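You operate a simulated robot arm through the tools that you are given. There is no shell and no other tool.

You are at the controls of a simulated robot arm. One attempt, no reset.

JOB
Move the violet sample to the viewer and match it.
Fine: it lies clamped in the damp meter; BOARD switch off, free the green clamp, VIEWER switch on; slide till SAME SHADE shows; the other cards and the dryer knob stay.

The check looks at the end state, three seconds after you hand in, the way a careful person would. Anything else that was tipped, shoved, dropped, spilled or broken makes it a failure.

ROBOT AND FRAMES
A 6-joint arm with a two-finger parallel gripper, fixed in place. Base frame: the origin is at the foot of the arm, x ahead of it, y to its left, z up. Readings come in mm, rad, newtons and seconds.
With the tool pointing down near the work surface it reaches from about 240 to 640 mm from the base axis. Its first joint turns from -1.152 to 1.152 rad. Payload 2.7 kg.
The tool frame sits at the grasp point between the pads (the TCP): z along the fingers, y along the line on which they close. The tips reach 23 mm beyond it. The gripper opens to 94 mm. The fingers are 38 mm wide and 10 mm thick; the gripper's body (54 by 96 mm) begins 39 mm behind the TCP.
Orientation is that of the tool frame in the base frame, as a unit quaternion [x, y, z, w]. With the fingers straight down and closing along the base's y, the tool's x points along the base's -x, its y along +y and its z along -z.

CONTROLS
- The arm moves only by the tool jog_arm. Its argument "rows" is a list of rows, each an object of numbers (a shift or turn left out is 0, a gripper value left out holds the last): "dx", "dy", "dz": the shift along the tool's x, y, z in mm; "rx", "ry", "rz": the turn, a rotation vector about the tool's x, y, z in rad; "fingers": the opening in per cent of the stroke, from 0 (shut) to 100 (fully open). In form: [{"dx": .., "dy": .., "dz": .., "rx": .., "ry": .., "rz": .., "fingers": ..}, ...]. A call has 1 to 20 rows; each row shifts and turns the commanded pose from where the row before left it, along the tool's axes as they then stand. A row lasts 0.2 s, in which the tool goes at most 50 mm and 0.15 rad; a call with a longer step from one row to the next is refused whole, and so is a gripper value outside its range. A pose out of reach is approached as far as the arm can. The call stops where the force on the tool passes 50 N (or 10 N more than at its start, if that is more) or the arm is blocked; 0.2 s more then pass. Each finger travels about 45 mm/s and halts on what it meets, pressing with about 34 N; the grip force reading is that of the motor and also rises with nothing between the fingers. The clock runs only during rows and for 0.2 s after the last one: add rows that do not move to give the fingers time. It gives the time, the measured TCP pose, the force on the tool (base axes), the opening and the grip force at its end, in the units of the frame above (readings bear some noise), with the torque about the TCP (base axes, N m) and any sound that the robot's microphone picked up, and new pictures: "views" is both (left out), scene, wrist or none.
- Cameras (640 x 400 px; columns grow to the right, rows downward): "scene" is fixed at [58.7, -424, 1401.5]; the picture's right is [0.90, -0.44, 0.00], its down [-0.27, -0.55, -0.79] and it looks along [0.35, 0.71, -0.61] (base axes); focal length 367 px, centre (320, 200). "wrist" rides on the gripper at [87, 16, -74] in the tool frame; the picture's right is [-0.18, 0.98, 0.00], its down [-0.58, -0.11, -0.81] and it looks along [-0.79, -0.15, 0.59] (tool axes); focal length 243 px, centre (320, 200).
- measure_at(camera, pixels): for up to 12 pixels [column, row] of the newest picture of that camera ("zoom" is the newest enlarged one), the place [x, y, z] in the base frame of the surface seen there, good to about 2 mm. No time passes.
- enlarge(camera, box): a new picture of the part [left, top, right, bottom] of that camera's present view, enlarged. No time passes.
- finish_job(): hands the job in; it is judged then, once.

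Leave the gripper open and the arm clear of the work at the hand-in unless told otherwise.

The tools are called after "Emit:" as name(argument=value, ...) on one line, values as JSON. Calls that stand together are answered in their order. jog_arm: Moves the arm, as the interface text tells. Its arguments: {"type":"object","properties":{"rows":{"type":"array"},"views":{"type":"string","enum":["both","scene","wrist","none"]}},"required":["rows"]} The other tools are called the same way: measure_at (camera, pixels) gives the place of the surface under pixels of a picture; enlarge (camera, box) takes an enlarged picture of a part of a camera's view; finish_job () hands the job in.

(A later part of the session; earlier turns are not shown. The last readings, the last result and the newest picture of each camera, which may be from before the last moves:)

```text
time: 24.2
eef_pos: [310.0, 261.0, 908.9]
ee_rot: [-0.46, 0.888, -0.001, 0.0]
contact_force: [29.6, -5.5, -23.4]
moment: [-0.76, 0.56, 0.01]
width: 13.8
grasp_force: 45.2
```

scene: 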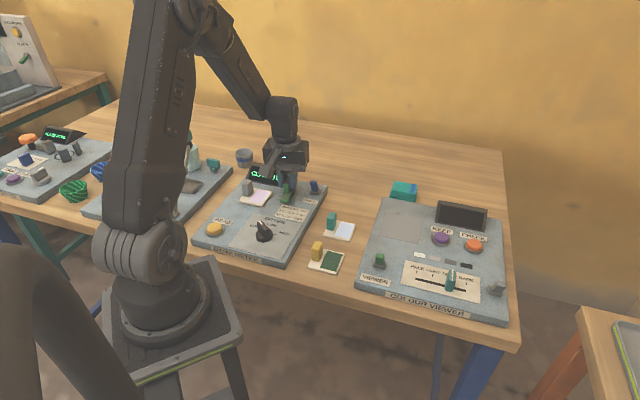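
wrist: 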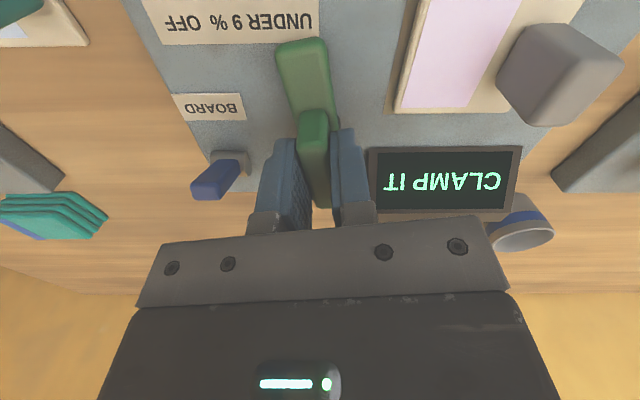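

The bar has turned ~80° and nothing blocks; it's fully off the card. Release the handle and rise.

Emit:
jog_arm(rows=[{"fingers": 42}, {}, {}, {"dz": -20}, {"dz": -25}, {"dz": -25}, {"dz": -25}, {}])

Emit:
enlarge(camera="scene", box=[235, 150, 335, 212])

Emit:
enlarge(camera="wrist", box=[150, 0, 550, 180])

```text
time: 26.0
eef_pos: [309.9, 260.8, 1003.4]
ee_rot: [-0.46, 0.888, 0.0, 0.0]
contact_force: [-0.3, 0.7, -0.1]
moment: [0.0, -0.01, -0.02]
width: 39.9
grasp_force: 0.0
```

scene: 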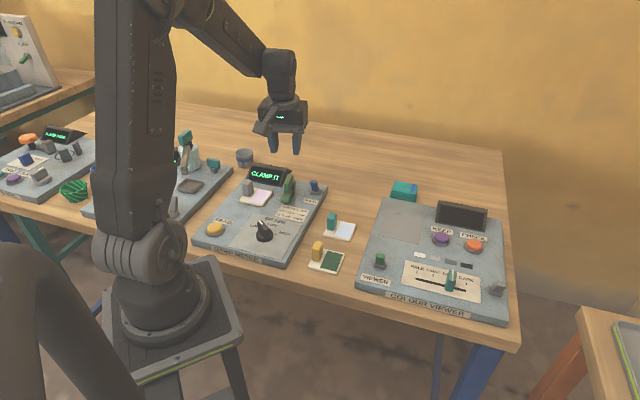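
wrist: 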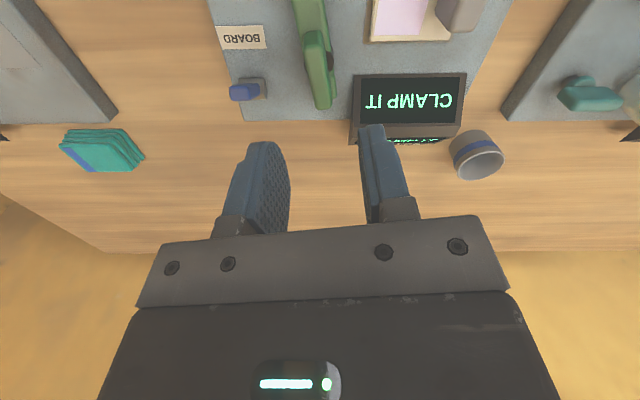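

```text
6.40 times, centred on (285, 181) of scene
```

zoom: 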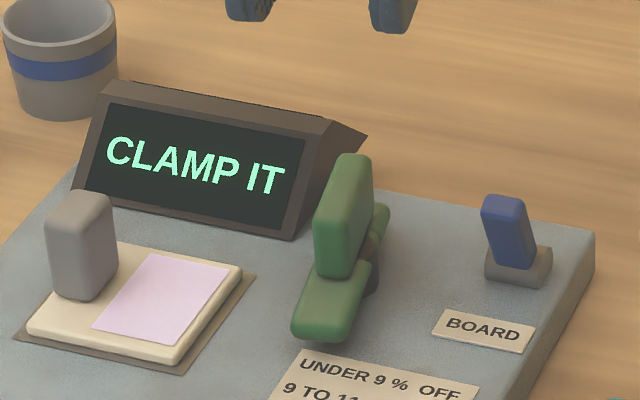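

```text
1.60 times, centred on (350, 90) of wrist
```

zoom: 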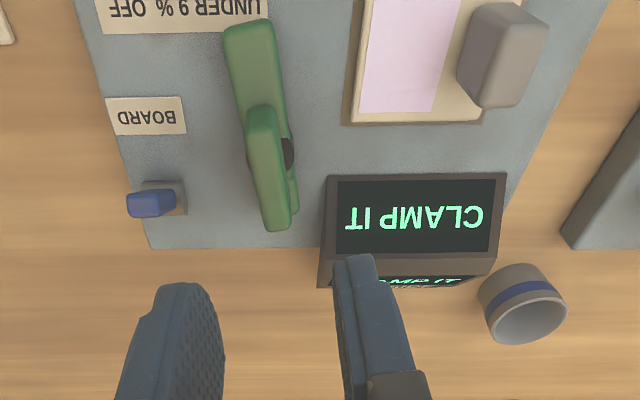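

The clamp is free of the card. Now I measure the card's grey handle and the card outline in this enlarged wrist picture.

Emit:
measure_at(camera="zoom", pixels=[[475, 85], [508, 100], [545, 35], [525, 15], [495, 20], [510, 60], [480, 10], [355, 115], [470, 118], [365, 30], [345, 122], [440, 60]])

Emit:
enlarge(camera="scene", box=[232, 175, 282, 212])

```text
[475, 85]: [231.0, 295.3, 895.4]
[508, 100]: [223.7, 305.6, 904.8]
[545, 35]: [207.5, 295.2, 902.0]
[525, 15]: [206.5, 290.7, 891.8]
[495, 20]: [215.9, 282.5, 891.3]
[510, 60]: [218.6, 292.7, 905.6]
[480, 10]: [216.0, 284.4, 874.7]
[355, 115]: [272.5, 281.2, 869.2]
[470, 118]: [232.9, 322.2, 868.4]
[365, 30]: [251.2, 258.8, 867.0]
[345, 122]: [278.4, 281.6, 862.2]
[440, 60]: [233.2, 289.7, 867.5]
```

```text
10.81 times, centred on (257, 194) of scene
```

zoom: 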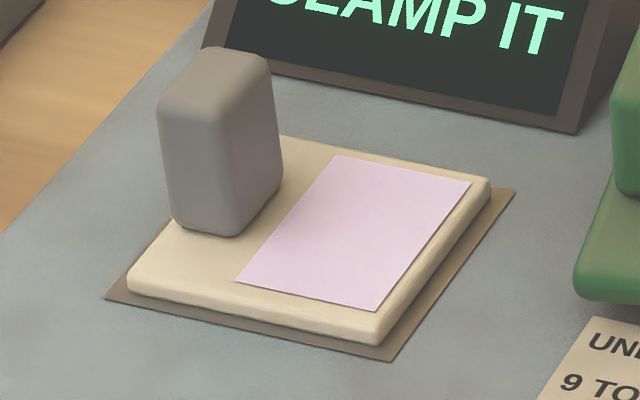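

The card is ~58 mm square, centre (232.5, 281); its handle is ~17×25 mm, centred at about (218.5, 294), top z≈906. I square the tool to 45°, move over the handle and descend part way.

Emit:
jog_arm(rows=[{"rz": 0.085}, {"rz": 0.085}, {"dx": 10, "dy": 22}, {"dx": 10, "dy": 22}, {"dx": 10, "dy": 22}, {"dx": 11, "dy": 22.2}, {"dz": 20}, {"dz": 20}, {}])

Emit:
enlarge(camera="wrist", box=[200, 0, 460, 170])

```text
time: 28.0
eef_pos: [217.9, 293.7, 962.9]
ee_rot: [-0.382, 0.924, 0.001, 0.0]
contact_force: [0.1, 0.8, -1.0]
moment: [0.0, 0.0, -0.02]
width: 39.6
grasp_force: 0.0
```

scene: 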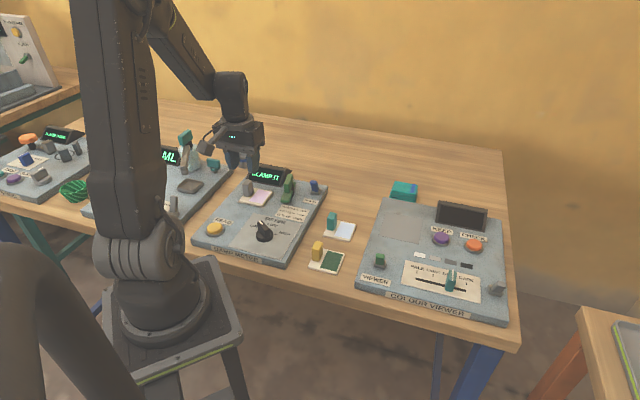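
wrist: 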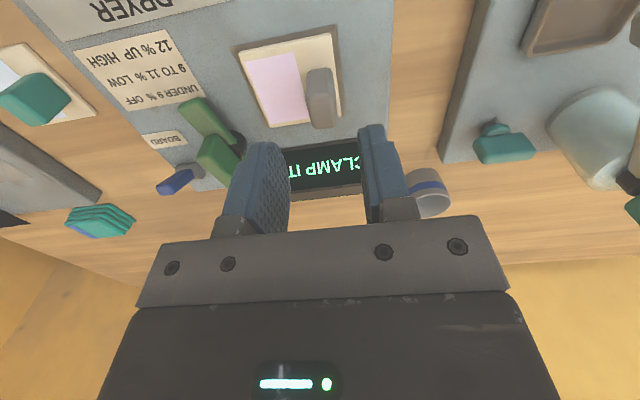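

```text
2.35 times, centred on (330, 85) of wrist
```

zoom: 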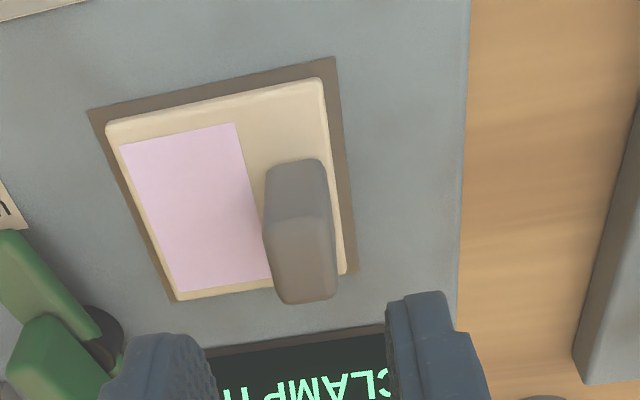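

The handle top is in view around (303,258) of the zoom. Measuring it for a final alignment.

Emit:
measure_at(camera="zoom", pixels=[[275, 230], [325, 222], [285, 295], [332, 288], [303, 258], [298, 190], [110, 130], [318, 88], [178, 293], [345, 265], [145, 225], [258, 250]])

```text
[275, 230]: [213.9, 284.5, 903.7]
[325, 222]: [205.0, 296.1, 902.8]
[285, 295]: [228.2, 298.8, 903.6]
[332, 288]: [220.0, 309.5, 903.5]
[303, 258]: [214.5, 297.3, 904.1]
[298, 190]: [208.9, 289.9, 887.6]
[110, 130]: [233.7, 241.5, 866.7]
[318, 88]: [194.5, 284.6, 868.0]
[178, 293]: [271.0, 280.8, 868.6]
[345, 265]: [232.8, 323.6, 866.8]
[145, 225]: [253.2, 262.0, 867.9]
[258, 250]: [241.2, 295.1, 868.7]
```

Handle centre ≈ (216.8, 297): shift 2 mm left. Then descend to z≈897 (tips ≈874, about 5 mm above the card) with the pads either side of the handle.

Emit:
jog_arm(rows=[{"dx": -1, "dy": 2}, {"dz": 18}, {"dz": 18}, {"dz": 15}, {"dz": 10}, {"dz": 5}, {}])

Emit:
enlarge(camera="wrist", box=[200, 40, 460, 202])

Emit:
enlarge(camera="scene", box=[220, 150, 300, 212])

```text
time: 29.6
eef_pos: [215.5, 296.9, 897.8]
ee_rot: [-0.383, 0.924, 0.001, 0.001]
contact_force: [-0.1, 0.6, -0.2]
moment: [0.01, -0.02, 0.0]
width: 39.5
grasp_force: 0.0
```

scene: 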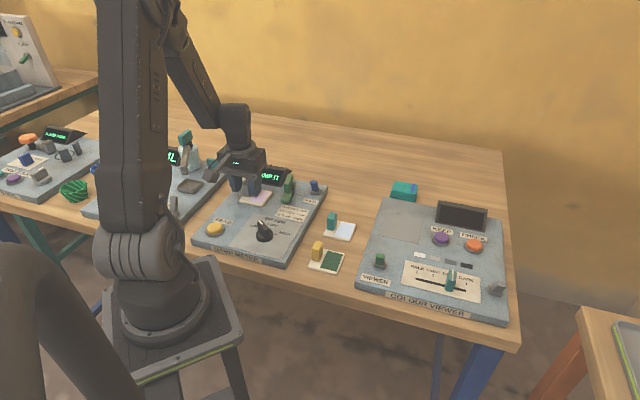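
wrist: 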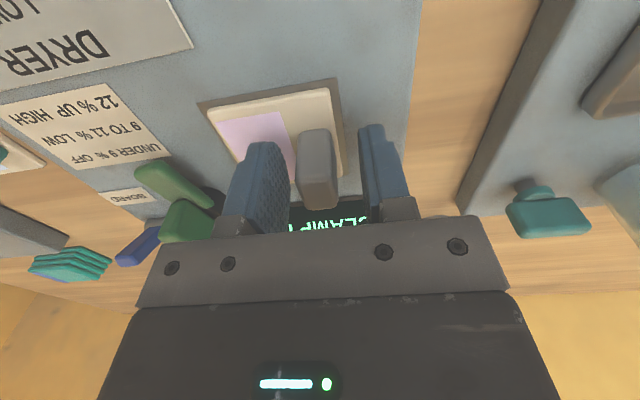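

```text
2.46 times, centred on (330, 121) of wrist
```

zoom: 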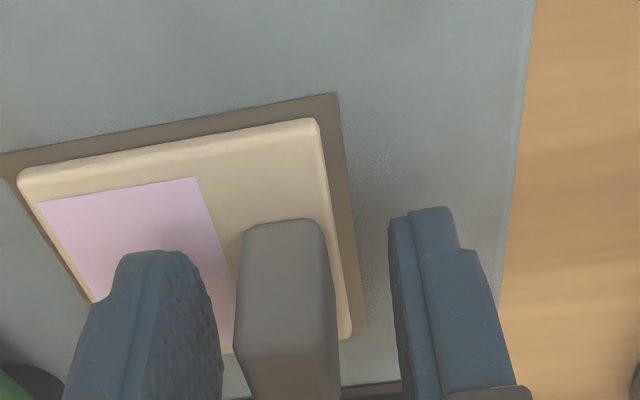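

```text
6.45 times, centred on (260, 181) of scene
```

zoom: 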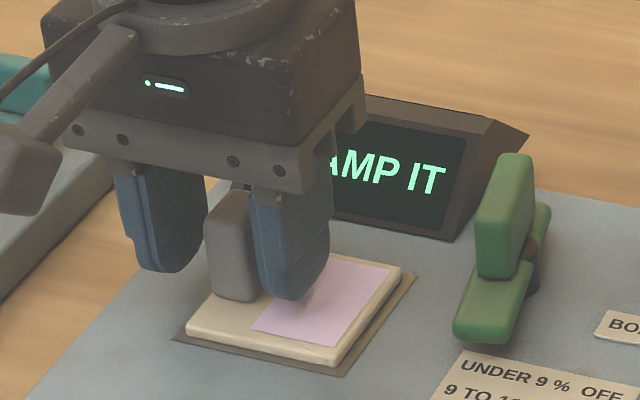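

The handle is between the pads, slightly nearer the card-side finger; shift 2 mm that way and close gently.

Emit:
jog_arm(rows=[{"dy": -2}, {"fingers": 30}, {"fingers": 0}, {}, {}, {}])

```text
time: 31.0
eef_pos: [217.1, 294.9, 897.4]
ee_rot: [-0.382, 0.924, 0.0, 0.0]
contact_force: [1.0, 0.3, -0.3]
moment: [0.01, 0.06, 0.0]
width: 17.1
grasp_force: 34.2
```

scene: 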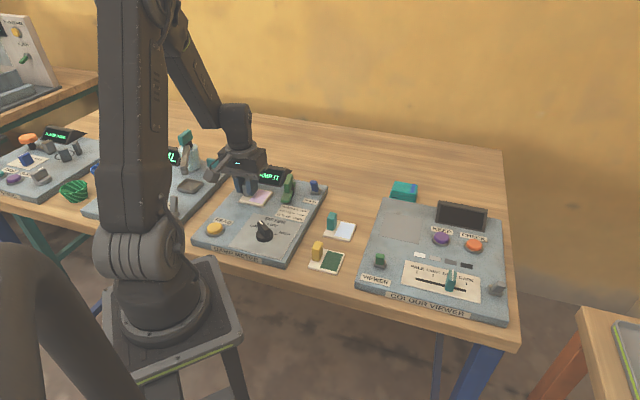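
wrist: 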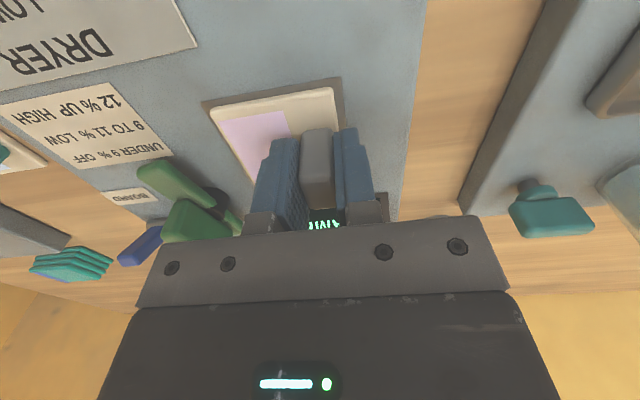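

Handle held (17.1 mm). Lifting straight up, slowly at first.

Emit:
jog_arm(rows=[{"dz": -4}, {"dz": -8}, {"dz": -15}, {"dz": -25}, {"dz": -25}, {"dz": -20}, {}])

Emit:
enlarge(camera="scene", box=[200, 130, 320, 212])

```text
time: 32.6
eef_pos: [218.8, 294.1, 995.1]
ee_rot: [-0.382, 0.924, 0.0, 0.0]
contact_force: [-0.4, -0.3, 0.0]
moment: [0.01, 0.01, 0.01]
width: 17.1
grasp_force: 33.8
```

scene: 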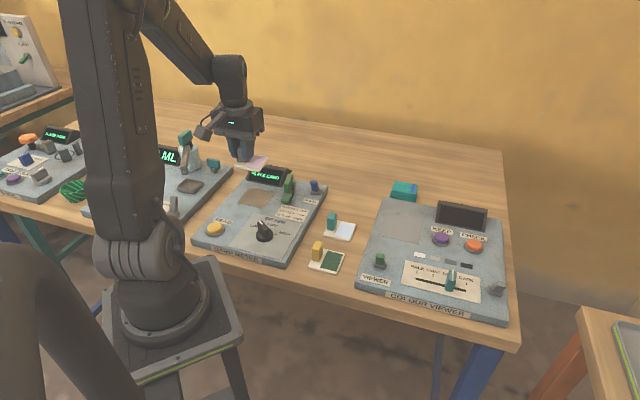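
wrist: 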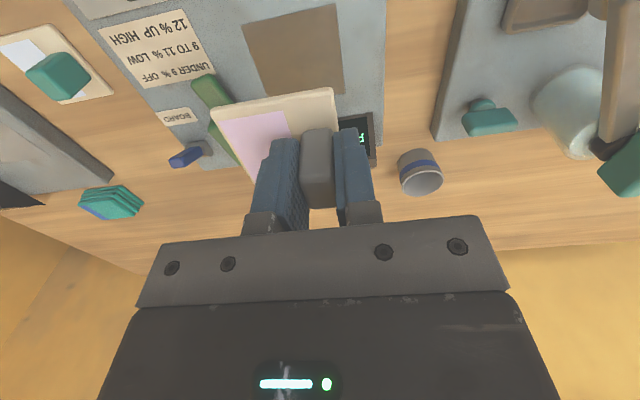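

```text
4.88 times, centred on (260, 171) of scene
```

zoom: 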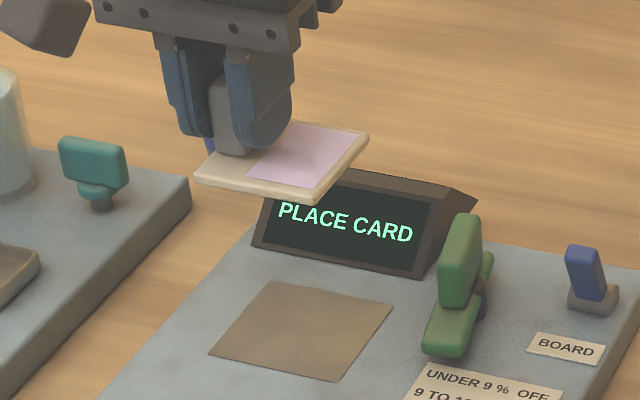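

The card came away cleanly; the meter shows PLACE CARD with an empty pad. Now carry it along the board's right-hand direction (tool −y) about 351 mm at z≈995 to above the viewer's grey pad (centre ≈ (484, 35)).

Emit:
jog_arm(rows=[{"dy": -15}, {"dy": -25}, {"dy": -25}, {"dy": -25}, {"dy": -25}, {"dy": -25}, {"dy": -25}, {"dy": -25}, {"dy": -25}, {"dy": -25}, {"dy": -25}, {"dy": -25}, {"dy": -25}, {"dy": -20}, {"dx": -1.4, "dy": -15.7}, {}])

```text
time: 36.0
eef_pos: [466.6, 49.5, 994.7]
ee_rot: [-0.382, 0.924, -0.001, 0.0]
contact_force: [-0.3, 0.1, -0.6]
moment: [0.05, -0.02, 0.0]
width: 17.3
grasp_force: 34.0
```

scene: 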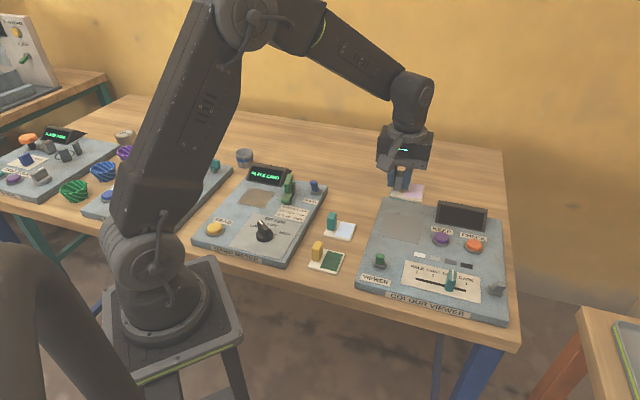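
wrist: 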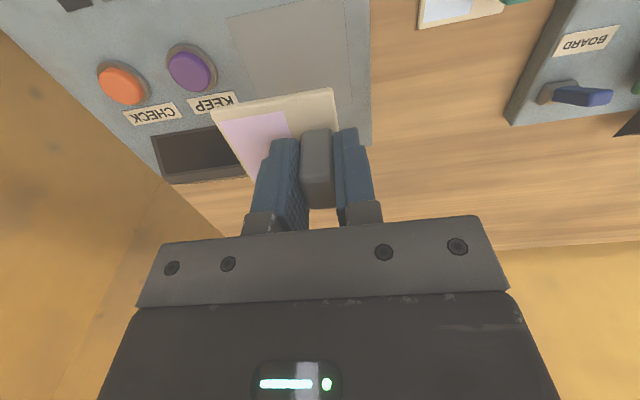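

Above the viewer. Measuring the pad's corners, the card's corners and the display's nearest edge from the wrist picture.

Emit:
measure_at(camera="wrist", pixels=[[228, 18], [341, 3], [350, 93], [245, 95], [212, 110], [335, 90], [338, 110], [250, 178], [155, 140], [172, 183], [205, 127], [190, 60]])

Emit:
measure_at(camera="scene", pixels=[[386, 213], [421, 221], [418.5, 243], [381, 236], [436, 224], [437, 205], [485, 228], [487, 212], [448, 212]])

```text
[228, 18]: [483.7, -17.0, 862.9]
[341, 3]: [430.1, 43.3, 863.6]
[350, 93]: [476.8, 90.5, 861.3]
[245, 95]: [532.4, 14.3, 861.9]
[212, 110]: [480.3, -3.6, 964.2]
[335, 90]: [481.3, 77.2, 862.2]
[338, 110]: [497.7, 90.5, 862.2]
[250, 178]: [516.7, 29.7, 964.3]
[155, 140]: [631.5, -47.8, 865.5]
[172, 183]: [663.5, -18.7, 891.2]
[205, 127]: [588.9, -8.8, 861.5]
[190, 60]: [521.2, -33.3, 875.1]
```

```text
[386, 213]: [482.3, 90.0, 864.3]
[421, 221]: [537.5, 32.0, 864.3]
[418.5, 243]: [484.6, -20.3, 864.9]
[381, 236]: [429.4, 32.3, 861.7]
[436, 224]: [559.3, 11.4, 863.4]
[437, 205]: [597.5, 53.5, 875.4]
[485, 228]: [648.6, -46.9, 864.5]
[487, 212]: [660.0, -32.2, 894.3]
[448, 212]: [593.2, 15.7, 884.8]
```

Pad centre ≈ (483, 34.5); the held card's centre needs a 3 mm shift in +u. Then descend to z≈902, looking before the last bit.

Emit:
jog_arm(rows=[{"dy": -3}, {"dz": 20}, {"dz": 20}, {"dz": 20}, {"dz": 15}, {"dz": 10}, {"dz": 6}, {}])

Emit:
enlarge(camera="scene", box=[350, 160, 500, 270])

```text
time: 37.8
eef_pos: [469.9, 45.7, 903.5]
ee_rot: [-0.382, 0.924, 0.001, 0.001]
contact_force: [0.6, 0.1, 0.3]
moment: [0.01, 0.02, 0.02]
width: 17.2
grasp_force: 34.4
```

scene: 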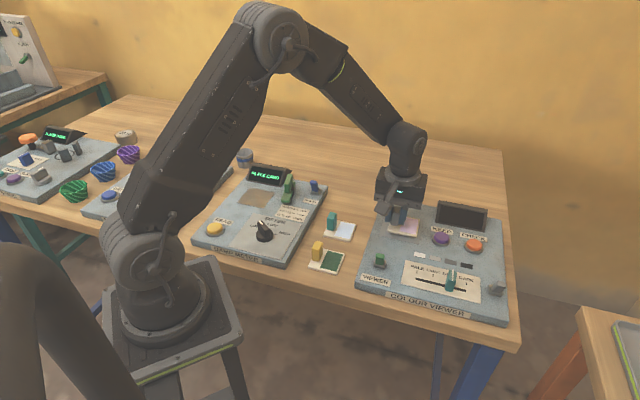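
wrist: 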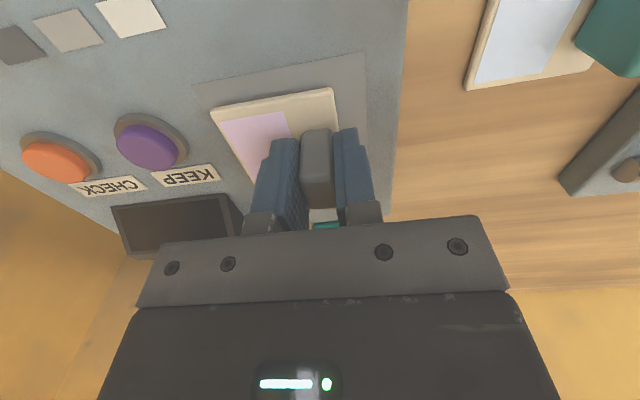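

```text
3.64 times, centred on (425, 215) of scene
```

zoom: 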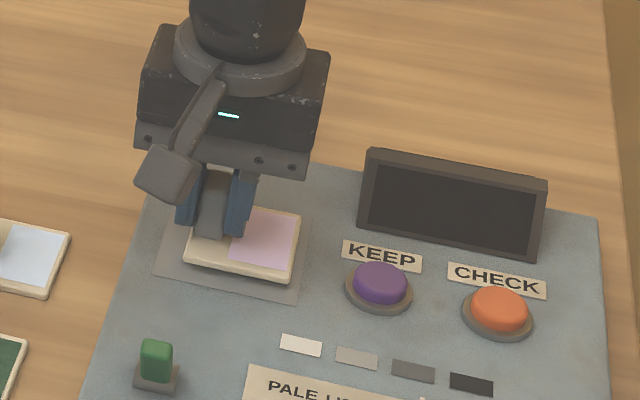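

Card hovers within the pad. Lowering the last few mm gently.

Emit:
jog_arm(rows=[{"dz": 2}, {"dz": 2}, {"dz": 1}, {}], views="none")

```text
time: 38.8
eef_pos: [469.4, 46.0, 897.2]
ee_rot: [-0.383, 0.924, 0.0, 0.0]
contact_force: [-1.0, 0.1, -0.9]
moment: [0.01, 0.01, -0.01]
width: 17.1
grasp_force: 34.2
```

No contact yet at 897.2; lower by 0.7 mm steps, reading the force.

Emit:
jog_arm(rows=[{"dz": 0.7}, {}], views="none")

Emit:
jog_arm(rows=[{"dz": 0.7}, {}], views="none")

```text
time: 39.4
eef_pos: [469.1, 45.4, 898.2]
ee_rot: [-0.382, 0.924, 0.0, 0.0]
contact_force: [-1.9, 0.9, 6.2]
moment: [-0.03, 0.03, 0.02]
width: 17.3
grasp_force: 33.5
```

```text
time: 40.0
eef_pos: [469.3, 46.1, 897.9]
ee_rot: [-0.383, 0.924, 0.0, 0.001]
contact_force: [-0.9, -0.2, 12.1]
moment: [-0.06, 0.1, 0.0]
width: 16.8
grasp_force: 34.1
```

The card rests on the pad (12 N). Ease up slightly, open the fingers, then rise clear.

Emit:
jog_arm(rows=[{"dz": -0.7}, {"fingers": 25}, {"fingers": 42}, {}, {"dz": -10}, {"dz": -20}, {"dz": -25}, {"dz": -25}, {}])

Emit:
enlarge(camera="scene", box=[350, 180, 520, 290])

```text
time: 42.0
eef_pos: [468.8, 48.2, 978.5]
ee_rot: [-0.383, 0.924, 0.001, 0.001]
contact_force: [-0.3, -0.2, 0.7]
moment: [-0.03, 0.05, -0.03]
width: 39.6
grasp_force: 0.0
```

scene: 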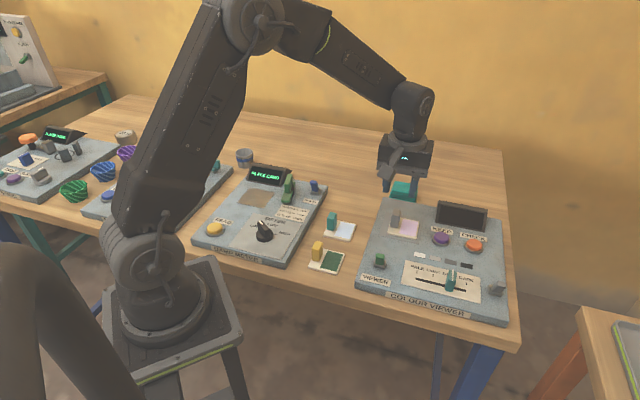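
wrist: 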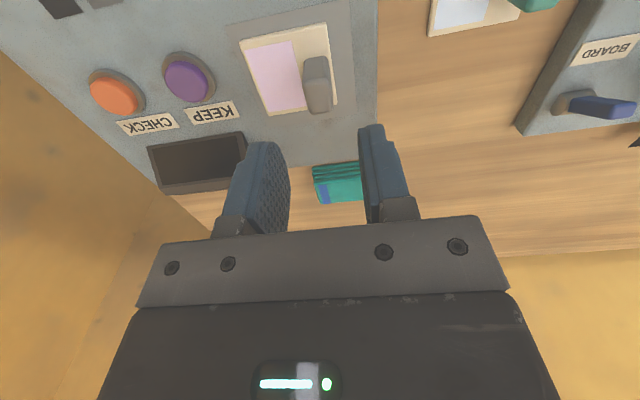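

```text
3.64 times, centred on (435, 235) of scene
```

zoom: 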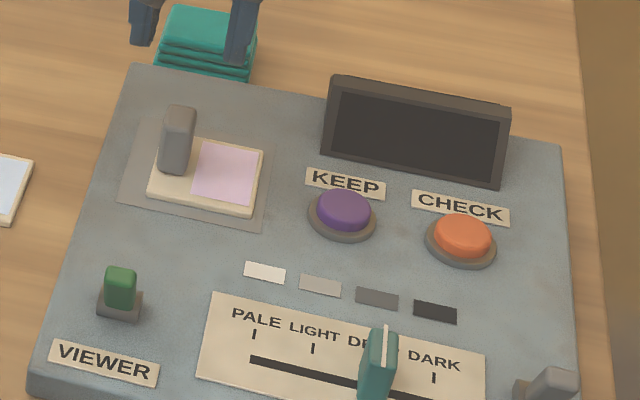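

The violet card now lies squarely on the viewer pad, handle upright. Next the VIEWER lever (green, leaning to the front). I close the fingers and move at height to a spot in front of it.

Emit:
jog_arm(rows=[{"fingers": 0, "dx": 20}, {"dx": 25}, {"dx": 25}, {"dx": 25}, {"dx": 25}, {"dx": 25}, {"dx": 25}, {"dx": 15, "dy": 3}, {}])

Emit:
enlarge(camera="wrist", box=[230, 0, 430, 140])

Emit:
enlarge(camera="scene", box=[355, 235, 405, 290])

```text
time: 44.0
eef_pos: [335.2, -84.1, 978.5]
ee_rot: [-0.383, 0.924, 0.001, 0.001]
contact_force: [-0.2, -0.1, -0.3]
moment: [0.03, 0.0, -0.01]
width: 0.2
grasp_force: 34.1
```

scene: 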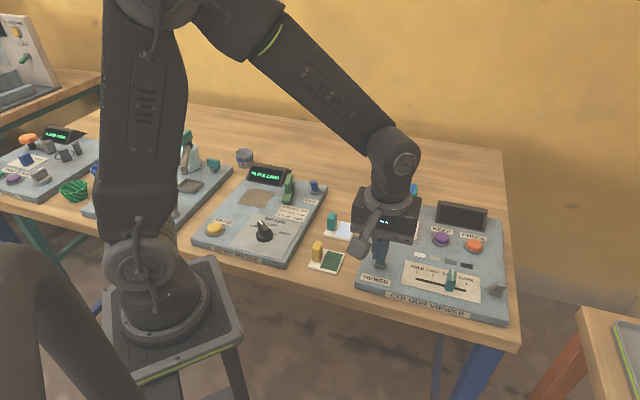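
wrist: 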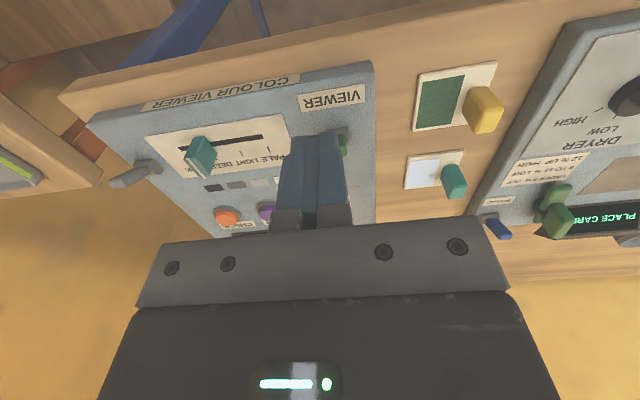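

```text
2.86 times, centred on (330, 70) of wrist
```

zoom: 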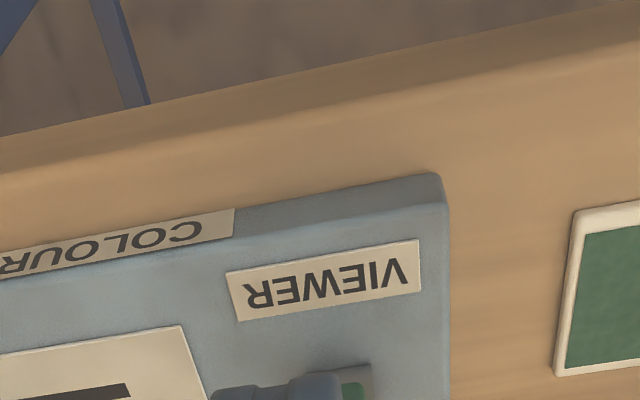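

```text
7.27 times, centred on (380, 262) of scene
```

zoom: 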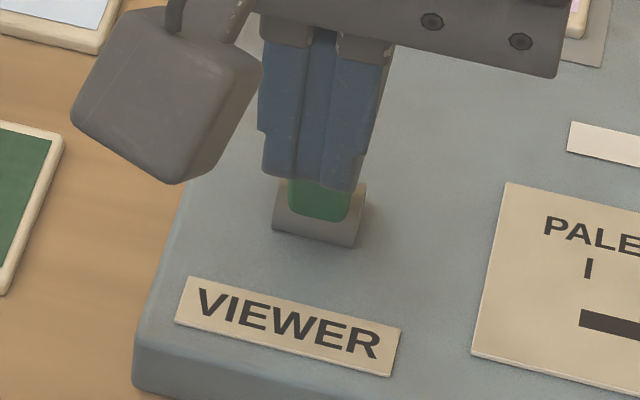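

TCP is in front of the lever (v≈178, lever front ≈216), aligned within 2 mm. Descend to z≈916 and approach toward the back in small steps.

Emit:
jog_arm(rows=[{"dy": 2, "dz": 15}, {"dz": 18}, {"dz": 18}, {"dz": 12}, {}, {"dx": -5}, {"dx": -5}, {"dx": -5}, {"dx": -5}, {"dx": -5}, {}])

Emit:
enlarge(camera="scene", box=[345, 225, 415, 290])

```text
time: 46.4
eef_pos: [352.2, -63.8, 913.8]
ee_rot: [-0.383, 0.924, 0.0, 0.0]
contact_force: [-0.6, -0.9, 1.6]
moment: [0.0, 0.01, -0.03]
width: 0.0
grasp_force: 33.4
```

scene: 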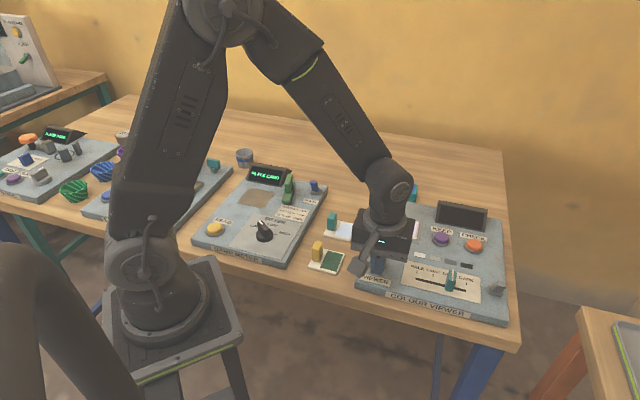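
wrist: 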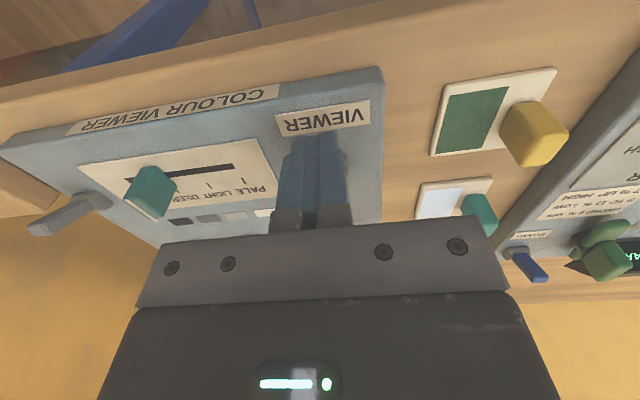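

```text
6.15 times, centred on (380, 258) of scene
```

zoom: 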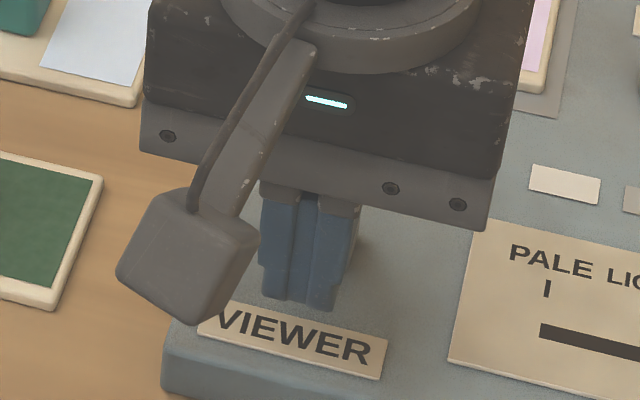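

At face v≈223, barely touching. Pushing on toward the back in 4 mm steps.

Emit:
jog_arm(rows=[{"dx": -4}, {"dx": -4}, {"dx": -3}, {}])

```text
time: 47.4
eef_pos: [359.3, -56.2, 914.3]
ee_rot: [-0.383, 0.924, 0.0, 0.001]
contact_force: [0.6, 0.2, 0.1]
moment: [-0.03, 0.04, 0.0]
width: 0.1
grasp_force: 33.7
```

scene: 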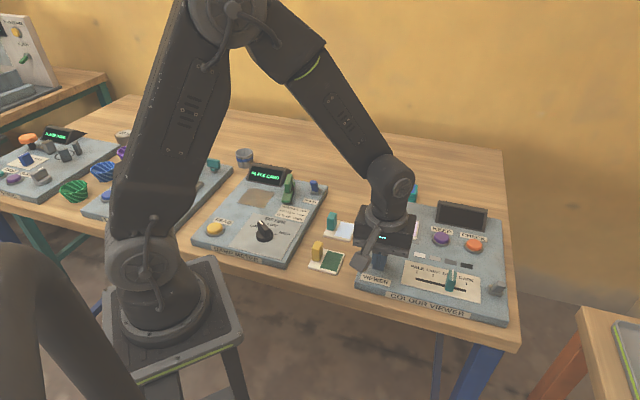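
wrist: 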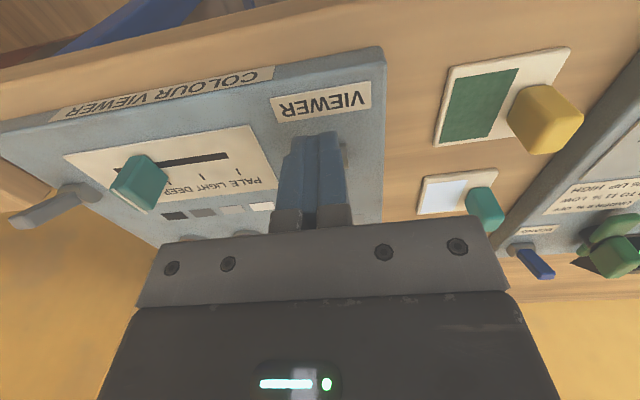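

No click yet; face at v≈233. A bit further.

Emit:
jog_arm(rows=[{"dx": -3}, {"dx": -3}, {}], views="scene")

```text
time: 48.2
eef_pos: [364.6, -50.9, 914.4]
ee_rot: [-0.383, 0.924, 0.0, 0.0]
contact_force: [-0.4, 0.3, 0.0]
moment: [0.0, 0.02, 0.0]
width: 0.0
grasp_force: 33.5
```

scene: 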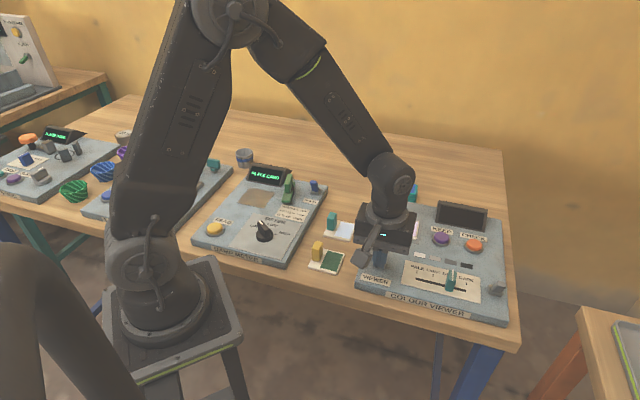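

No click, no force at face v≈241. Let me see where the lever is.

Emit:
enlarge(camera="scene", box=[345, 225, 415, 290])

Emit:
enlarge(camera="wrist", box=[250, 60, 400, 240])

```text
6.15 times, centred on (380, 258) of scene
```

zoom: 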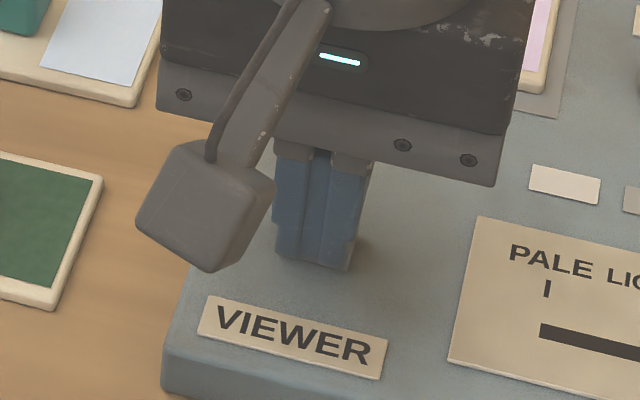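

```text
2.22 times, centred on (325, 150) of wrist
```

zoom: 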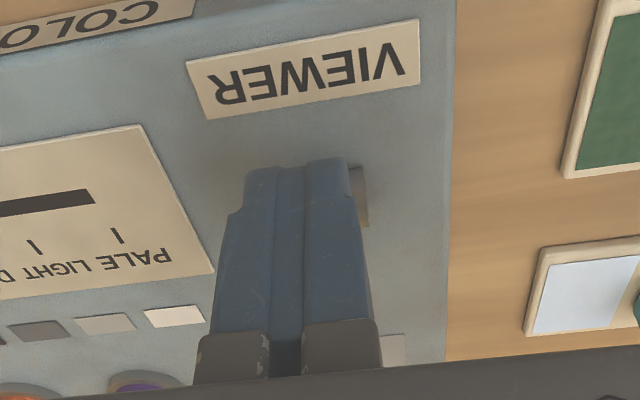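

The lever is hidden behind the fingers and offers no resistance. Pushing another few mm, carefully.

Emit:
jog_arm(rows=[{"dx": -3}, {"dx": -3}, {}], views="scene")

```text
time: 49.0
eef_pos: [369.3, -46.8, 914.7]
ee_rot: [-0.383, 0.924, 0.001, -0.001]
contact_force: [0.1, 0.0, 0.2]
moment: [-0.03, 0.0, -0.02]
width: 0.0
grasp_force: 33.4
heard: click
```

scene: 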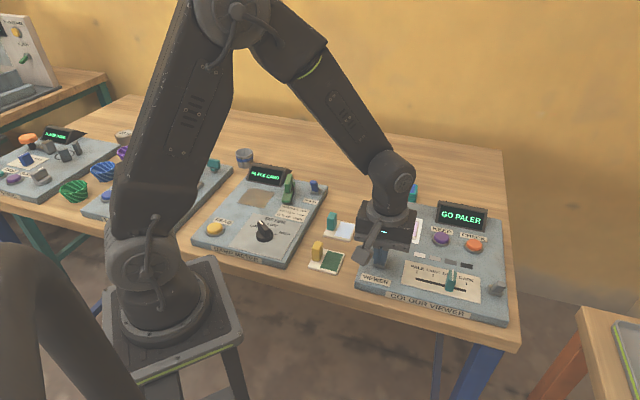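

Click — and the viewer's display lit up: "GO PALER". So "back" = on. I back off, rise and verify the lever.

Emit:
jog_arm(rows=[{"dx": 8}, {"dx": 8}, {"dz": -20}, {"dz": -25}, {"dz": -25}, {"fingers": 32}, {}])

Emit:
enlarge(camera="scene", box=[350, 190, 520, 300])

```text
time: 50.6
eef_pos: [356.2, -57.4, 983.4]
ee_rot: [-0.383, 0.924, 0.001, 0.001]
contact_force: [-1.3, 0.1, 0.8]
moment: [-0.02, 0.02, -0.02]
width: 30.2
grasp_force: 0.0
```

scene: 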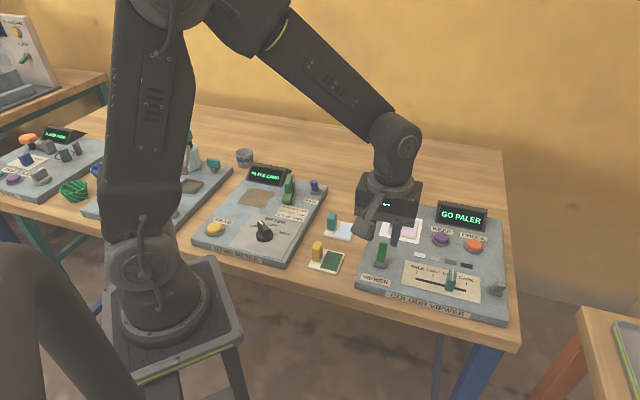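
wrist: 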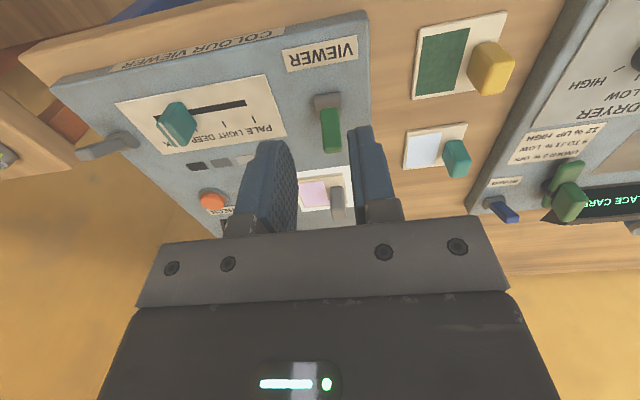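

```text
3.64 times, centred on (435, 245) of scene
```

zoom: 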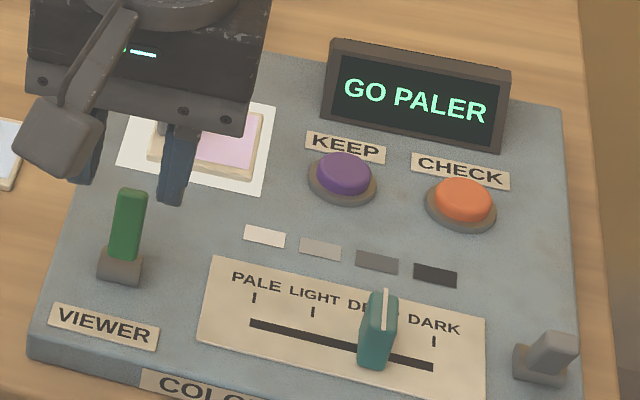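

VIEWER lever is back, pad lit, "GO PALER". Now move over to the slider handle (≈(464, −137)), still at height, and measure.

Emit:
jog_arm(rows=[{"dx": -4, "dy": -22}, {"dx": -4, "dy": -22}, {"dx": -4, "dy": -22}, {"dx": -4, "dy": -22}, {"dx": -3.7, "dy": -22}, {"dy": -23}, {"dz": 20}, {}])

Emit:
enlarge(camera="wrist", box=[200, 0, 460, 170])

```text
time: 52.4
eef_pos: [468.0, -139.7, 965.2]
ee_rot: [-0.383, 0.924, 0.0, 0.001]
contact_force: [-0.2, 0.1, -0.8]
moment: [0.0, -0.01, 0.0]
width: 30.1
grasp_force: 0.1
```

scene: 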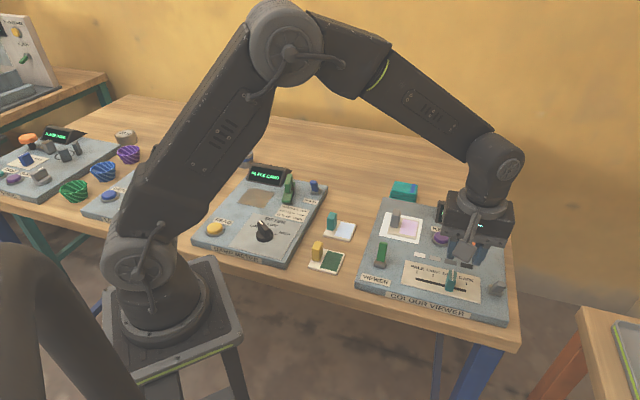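
wrist: 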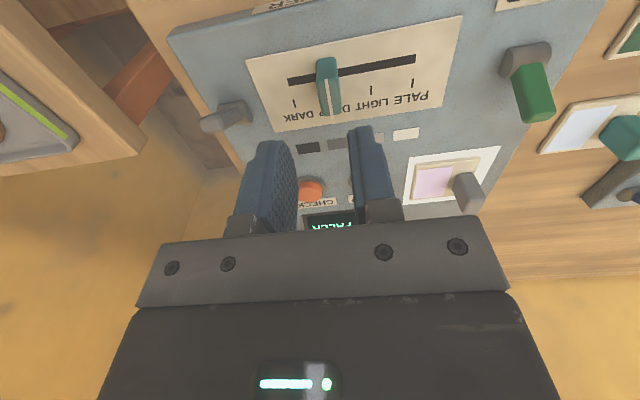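

```text
2.35 times, centred on (330, 85) of wrist
```

zoom: 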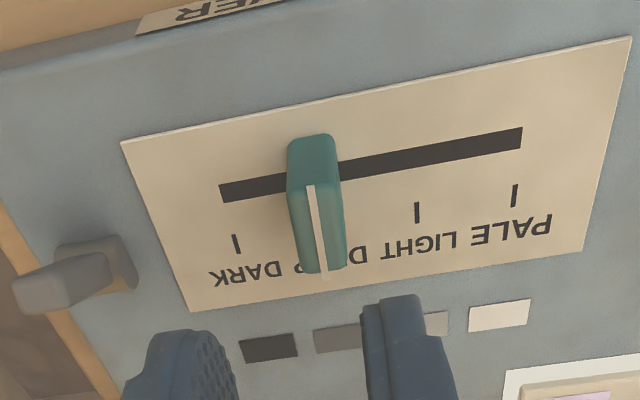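

Measuring the slider handle's top, the track ends and tick marks.

Emit:
measure_at(camera="zoom", pixels=[[311, 190], [325, 270], [295, 195], [335, 190], [305, 265], [343, 262], [222, 192], [520, 138], [236, 243], [418, 212], [514, 195], [318, 230]])

```text
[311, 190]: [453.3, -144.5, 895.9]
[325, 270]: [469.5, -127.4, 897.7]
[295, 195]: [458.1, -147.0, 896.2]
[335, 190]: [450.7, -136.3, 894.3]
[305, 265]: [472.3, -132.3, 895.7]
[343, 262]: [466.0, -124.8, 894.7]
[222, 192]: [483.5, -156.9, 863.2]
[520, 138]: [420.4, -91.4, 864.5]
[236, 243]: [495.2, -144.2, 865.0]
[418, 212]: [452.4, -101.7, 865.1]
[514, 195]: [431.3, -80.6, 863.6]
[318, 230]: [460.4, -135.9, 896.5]
```

Handle top centre ≈ u 423 (13 mm wide), i.e. 6 mm to the tool's left of the TCP. Open slightly wider, shift, and descend to z≈896 (tips ≈873, above the plate at 865).

Emit:
jog_arm(rows=[{"dx": 2, "dy": 6, "fingers": 42}, {"dz": 18}, {"dz": 18}, {"dz": 16}, {"dz": 10}, {"dz": 6}, {}])

Emit:
enlarge(camera="wrist", box=[200, 40, 460, 202])

```text
time: 54.0
eef_pos: [460.1, -137.0, 895.7]
ee_rot: [-0.382, 0.924, 0.0, 0.0]
contact_force: [0.1, -0.6, -0.8]
moment: [0.01, 0.01, 0.0]
width: 39.5
grasp_force: 0.1
```

scene: 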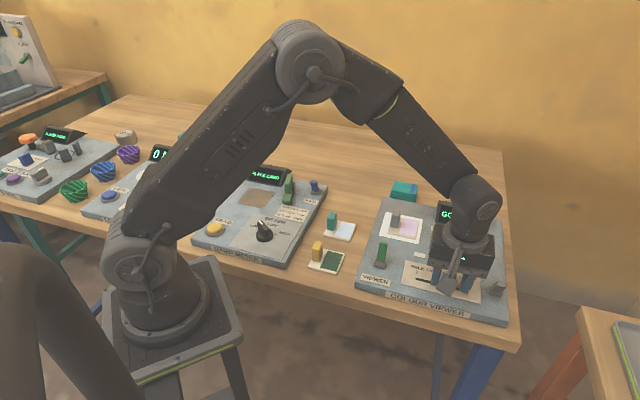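
wrist: 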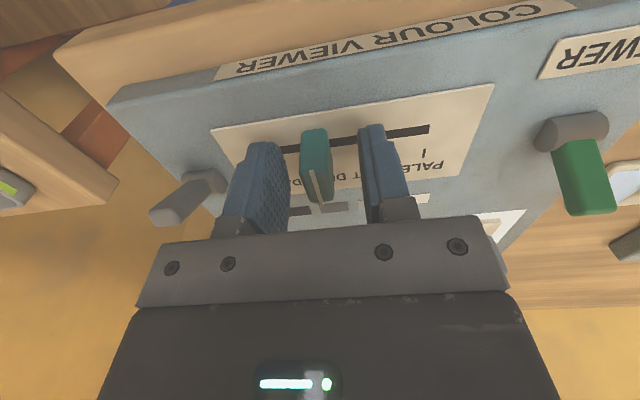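

```text
2.46 times, centred on (330, 121) of wrist
```

zoom: 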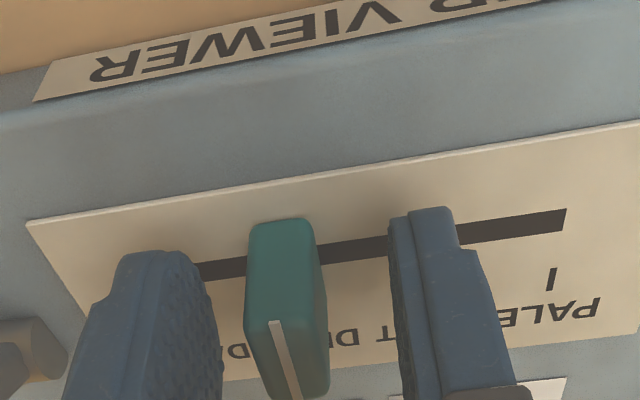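

The handle is between the pads. Shift 2 mm and close on it; nothing else is near.

Emit:
jog_arm(rows=[{"dy": -2}, {"fingers": 25}, {"fingers": 0}, {}, {}])

Emit:
enlarge(camera="scene", box=[380, 180, 520, 300])

```text
time: 55.2
eef_pos: [461.3, -137.8, 895.3]
ee_rot: [-0.382, 0.924, 0.0, 0.0]
contact_force: [-0.3, -1.1, -1.0]
moment: [-0.03, 0.05, 0.06]
width: 13.4
grasp_force: 45.1
```

scene: 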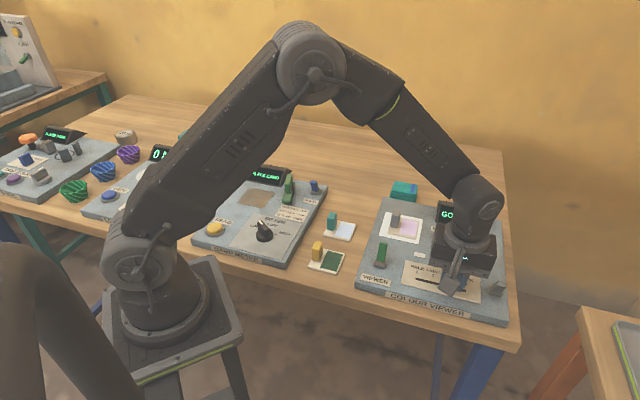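
wrist: 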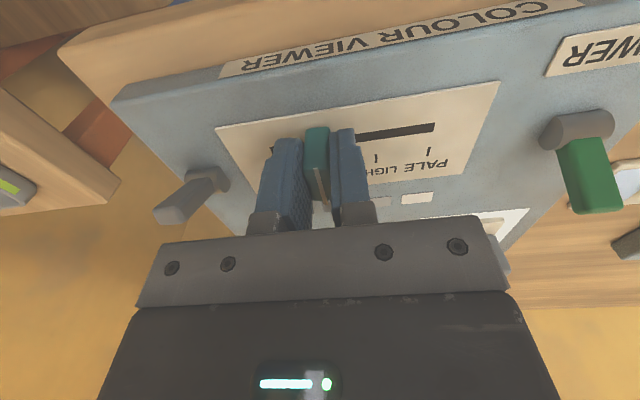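

```text
3.33 times, centred on (450, 240) of scene
```

zoom: 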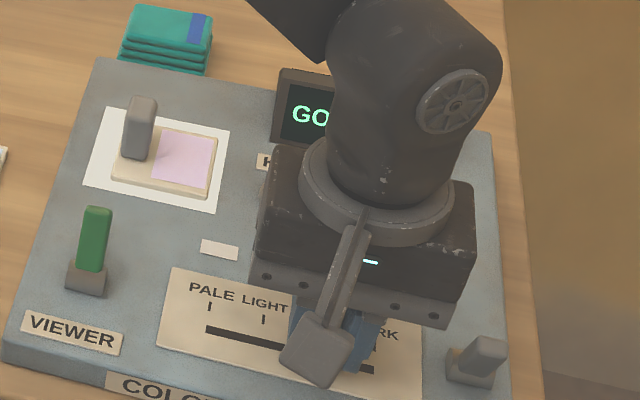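

Handle gripped (13.4 mm). Slide toward PALE (tool +y) 10 mm in small steps and look at the display.

Emit:
jog_arm(rows=[{"dy": 3}, {"dy": 3}, {"dy": 3}, {"dy": 2}, {}])

Emit:
enlarge(camera="scene", box=[380, 180, 520, 300])

```text
time: 56.4
eef_pos: [452.9, -130.0, 895.6]
ee_rot: [-0.382, 0.924, 0.0, -0.001]
contact_force: [-9.9, -9.1, -4.7]
moment: [0.45, -0.59, 0.07]
width: 13.5
grasp_force: 45.2
```

scene: 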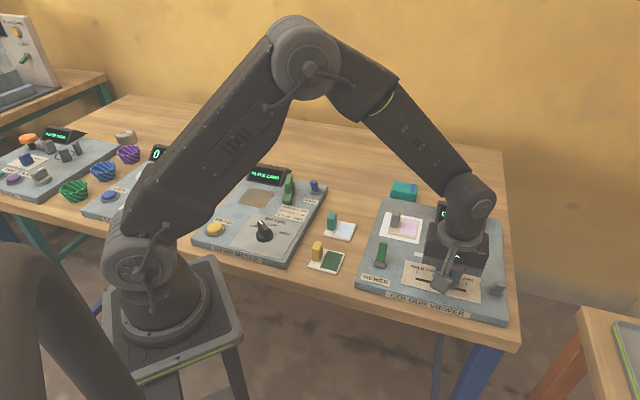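
wrist: 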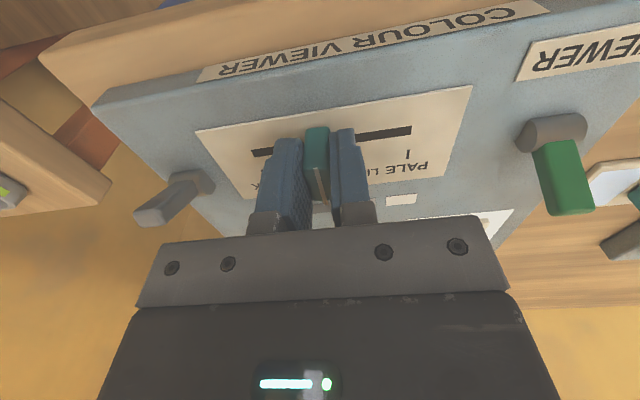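

```text
3.33 times, centred on (450, 240) of scene
```

zoom: 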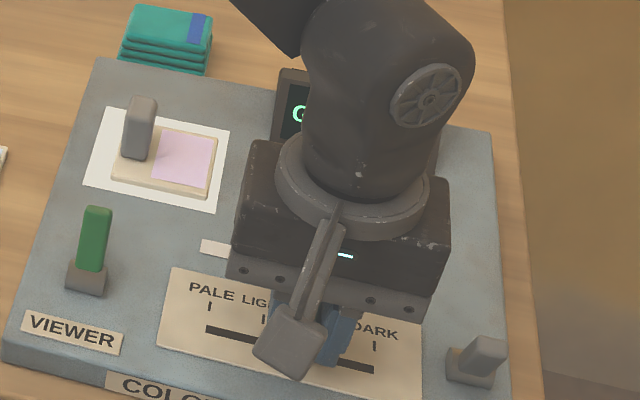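

The slider follows. Only the "G" of the display is visible behind the arm. Continue another 9 mm, relieving the slight side load.

Emit:
jog_arm(rows=[{"dx": 0.5, "dy": 3}, {"dy": 3}, {"dy": 3}, {}])

Emit:
enlarge(camera="scene", box=[380, 180, 520, 300])

```text
time: 57.4
eef_pos: [446.9, -123.9, 895.8]
ee_rot: [-0.383, 0.924, 0.001, -0.002]
contact_force: [-6.5, -6.4, -17.2]
moment: [-0.3, 0.24, 0.08]
width: 13.7
grasp_force: 44.8
```

scene: 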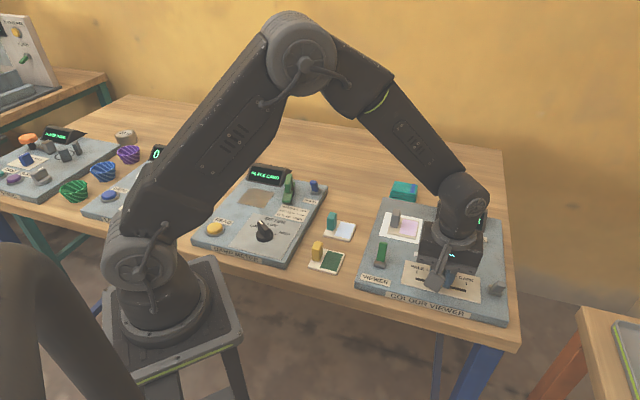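
wrist: 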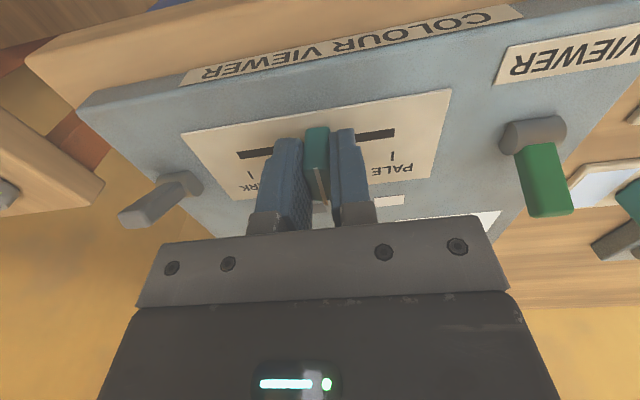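

```text
3.33 times, centred on (450, 240) of scene
```

zoom: 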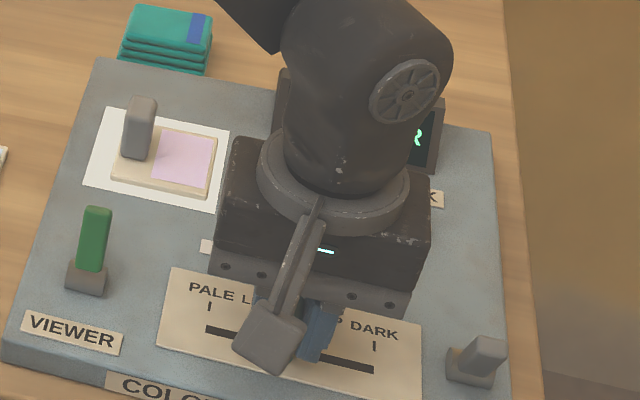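

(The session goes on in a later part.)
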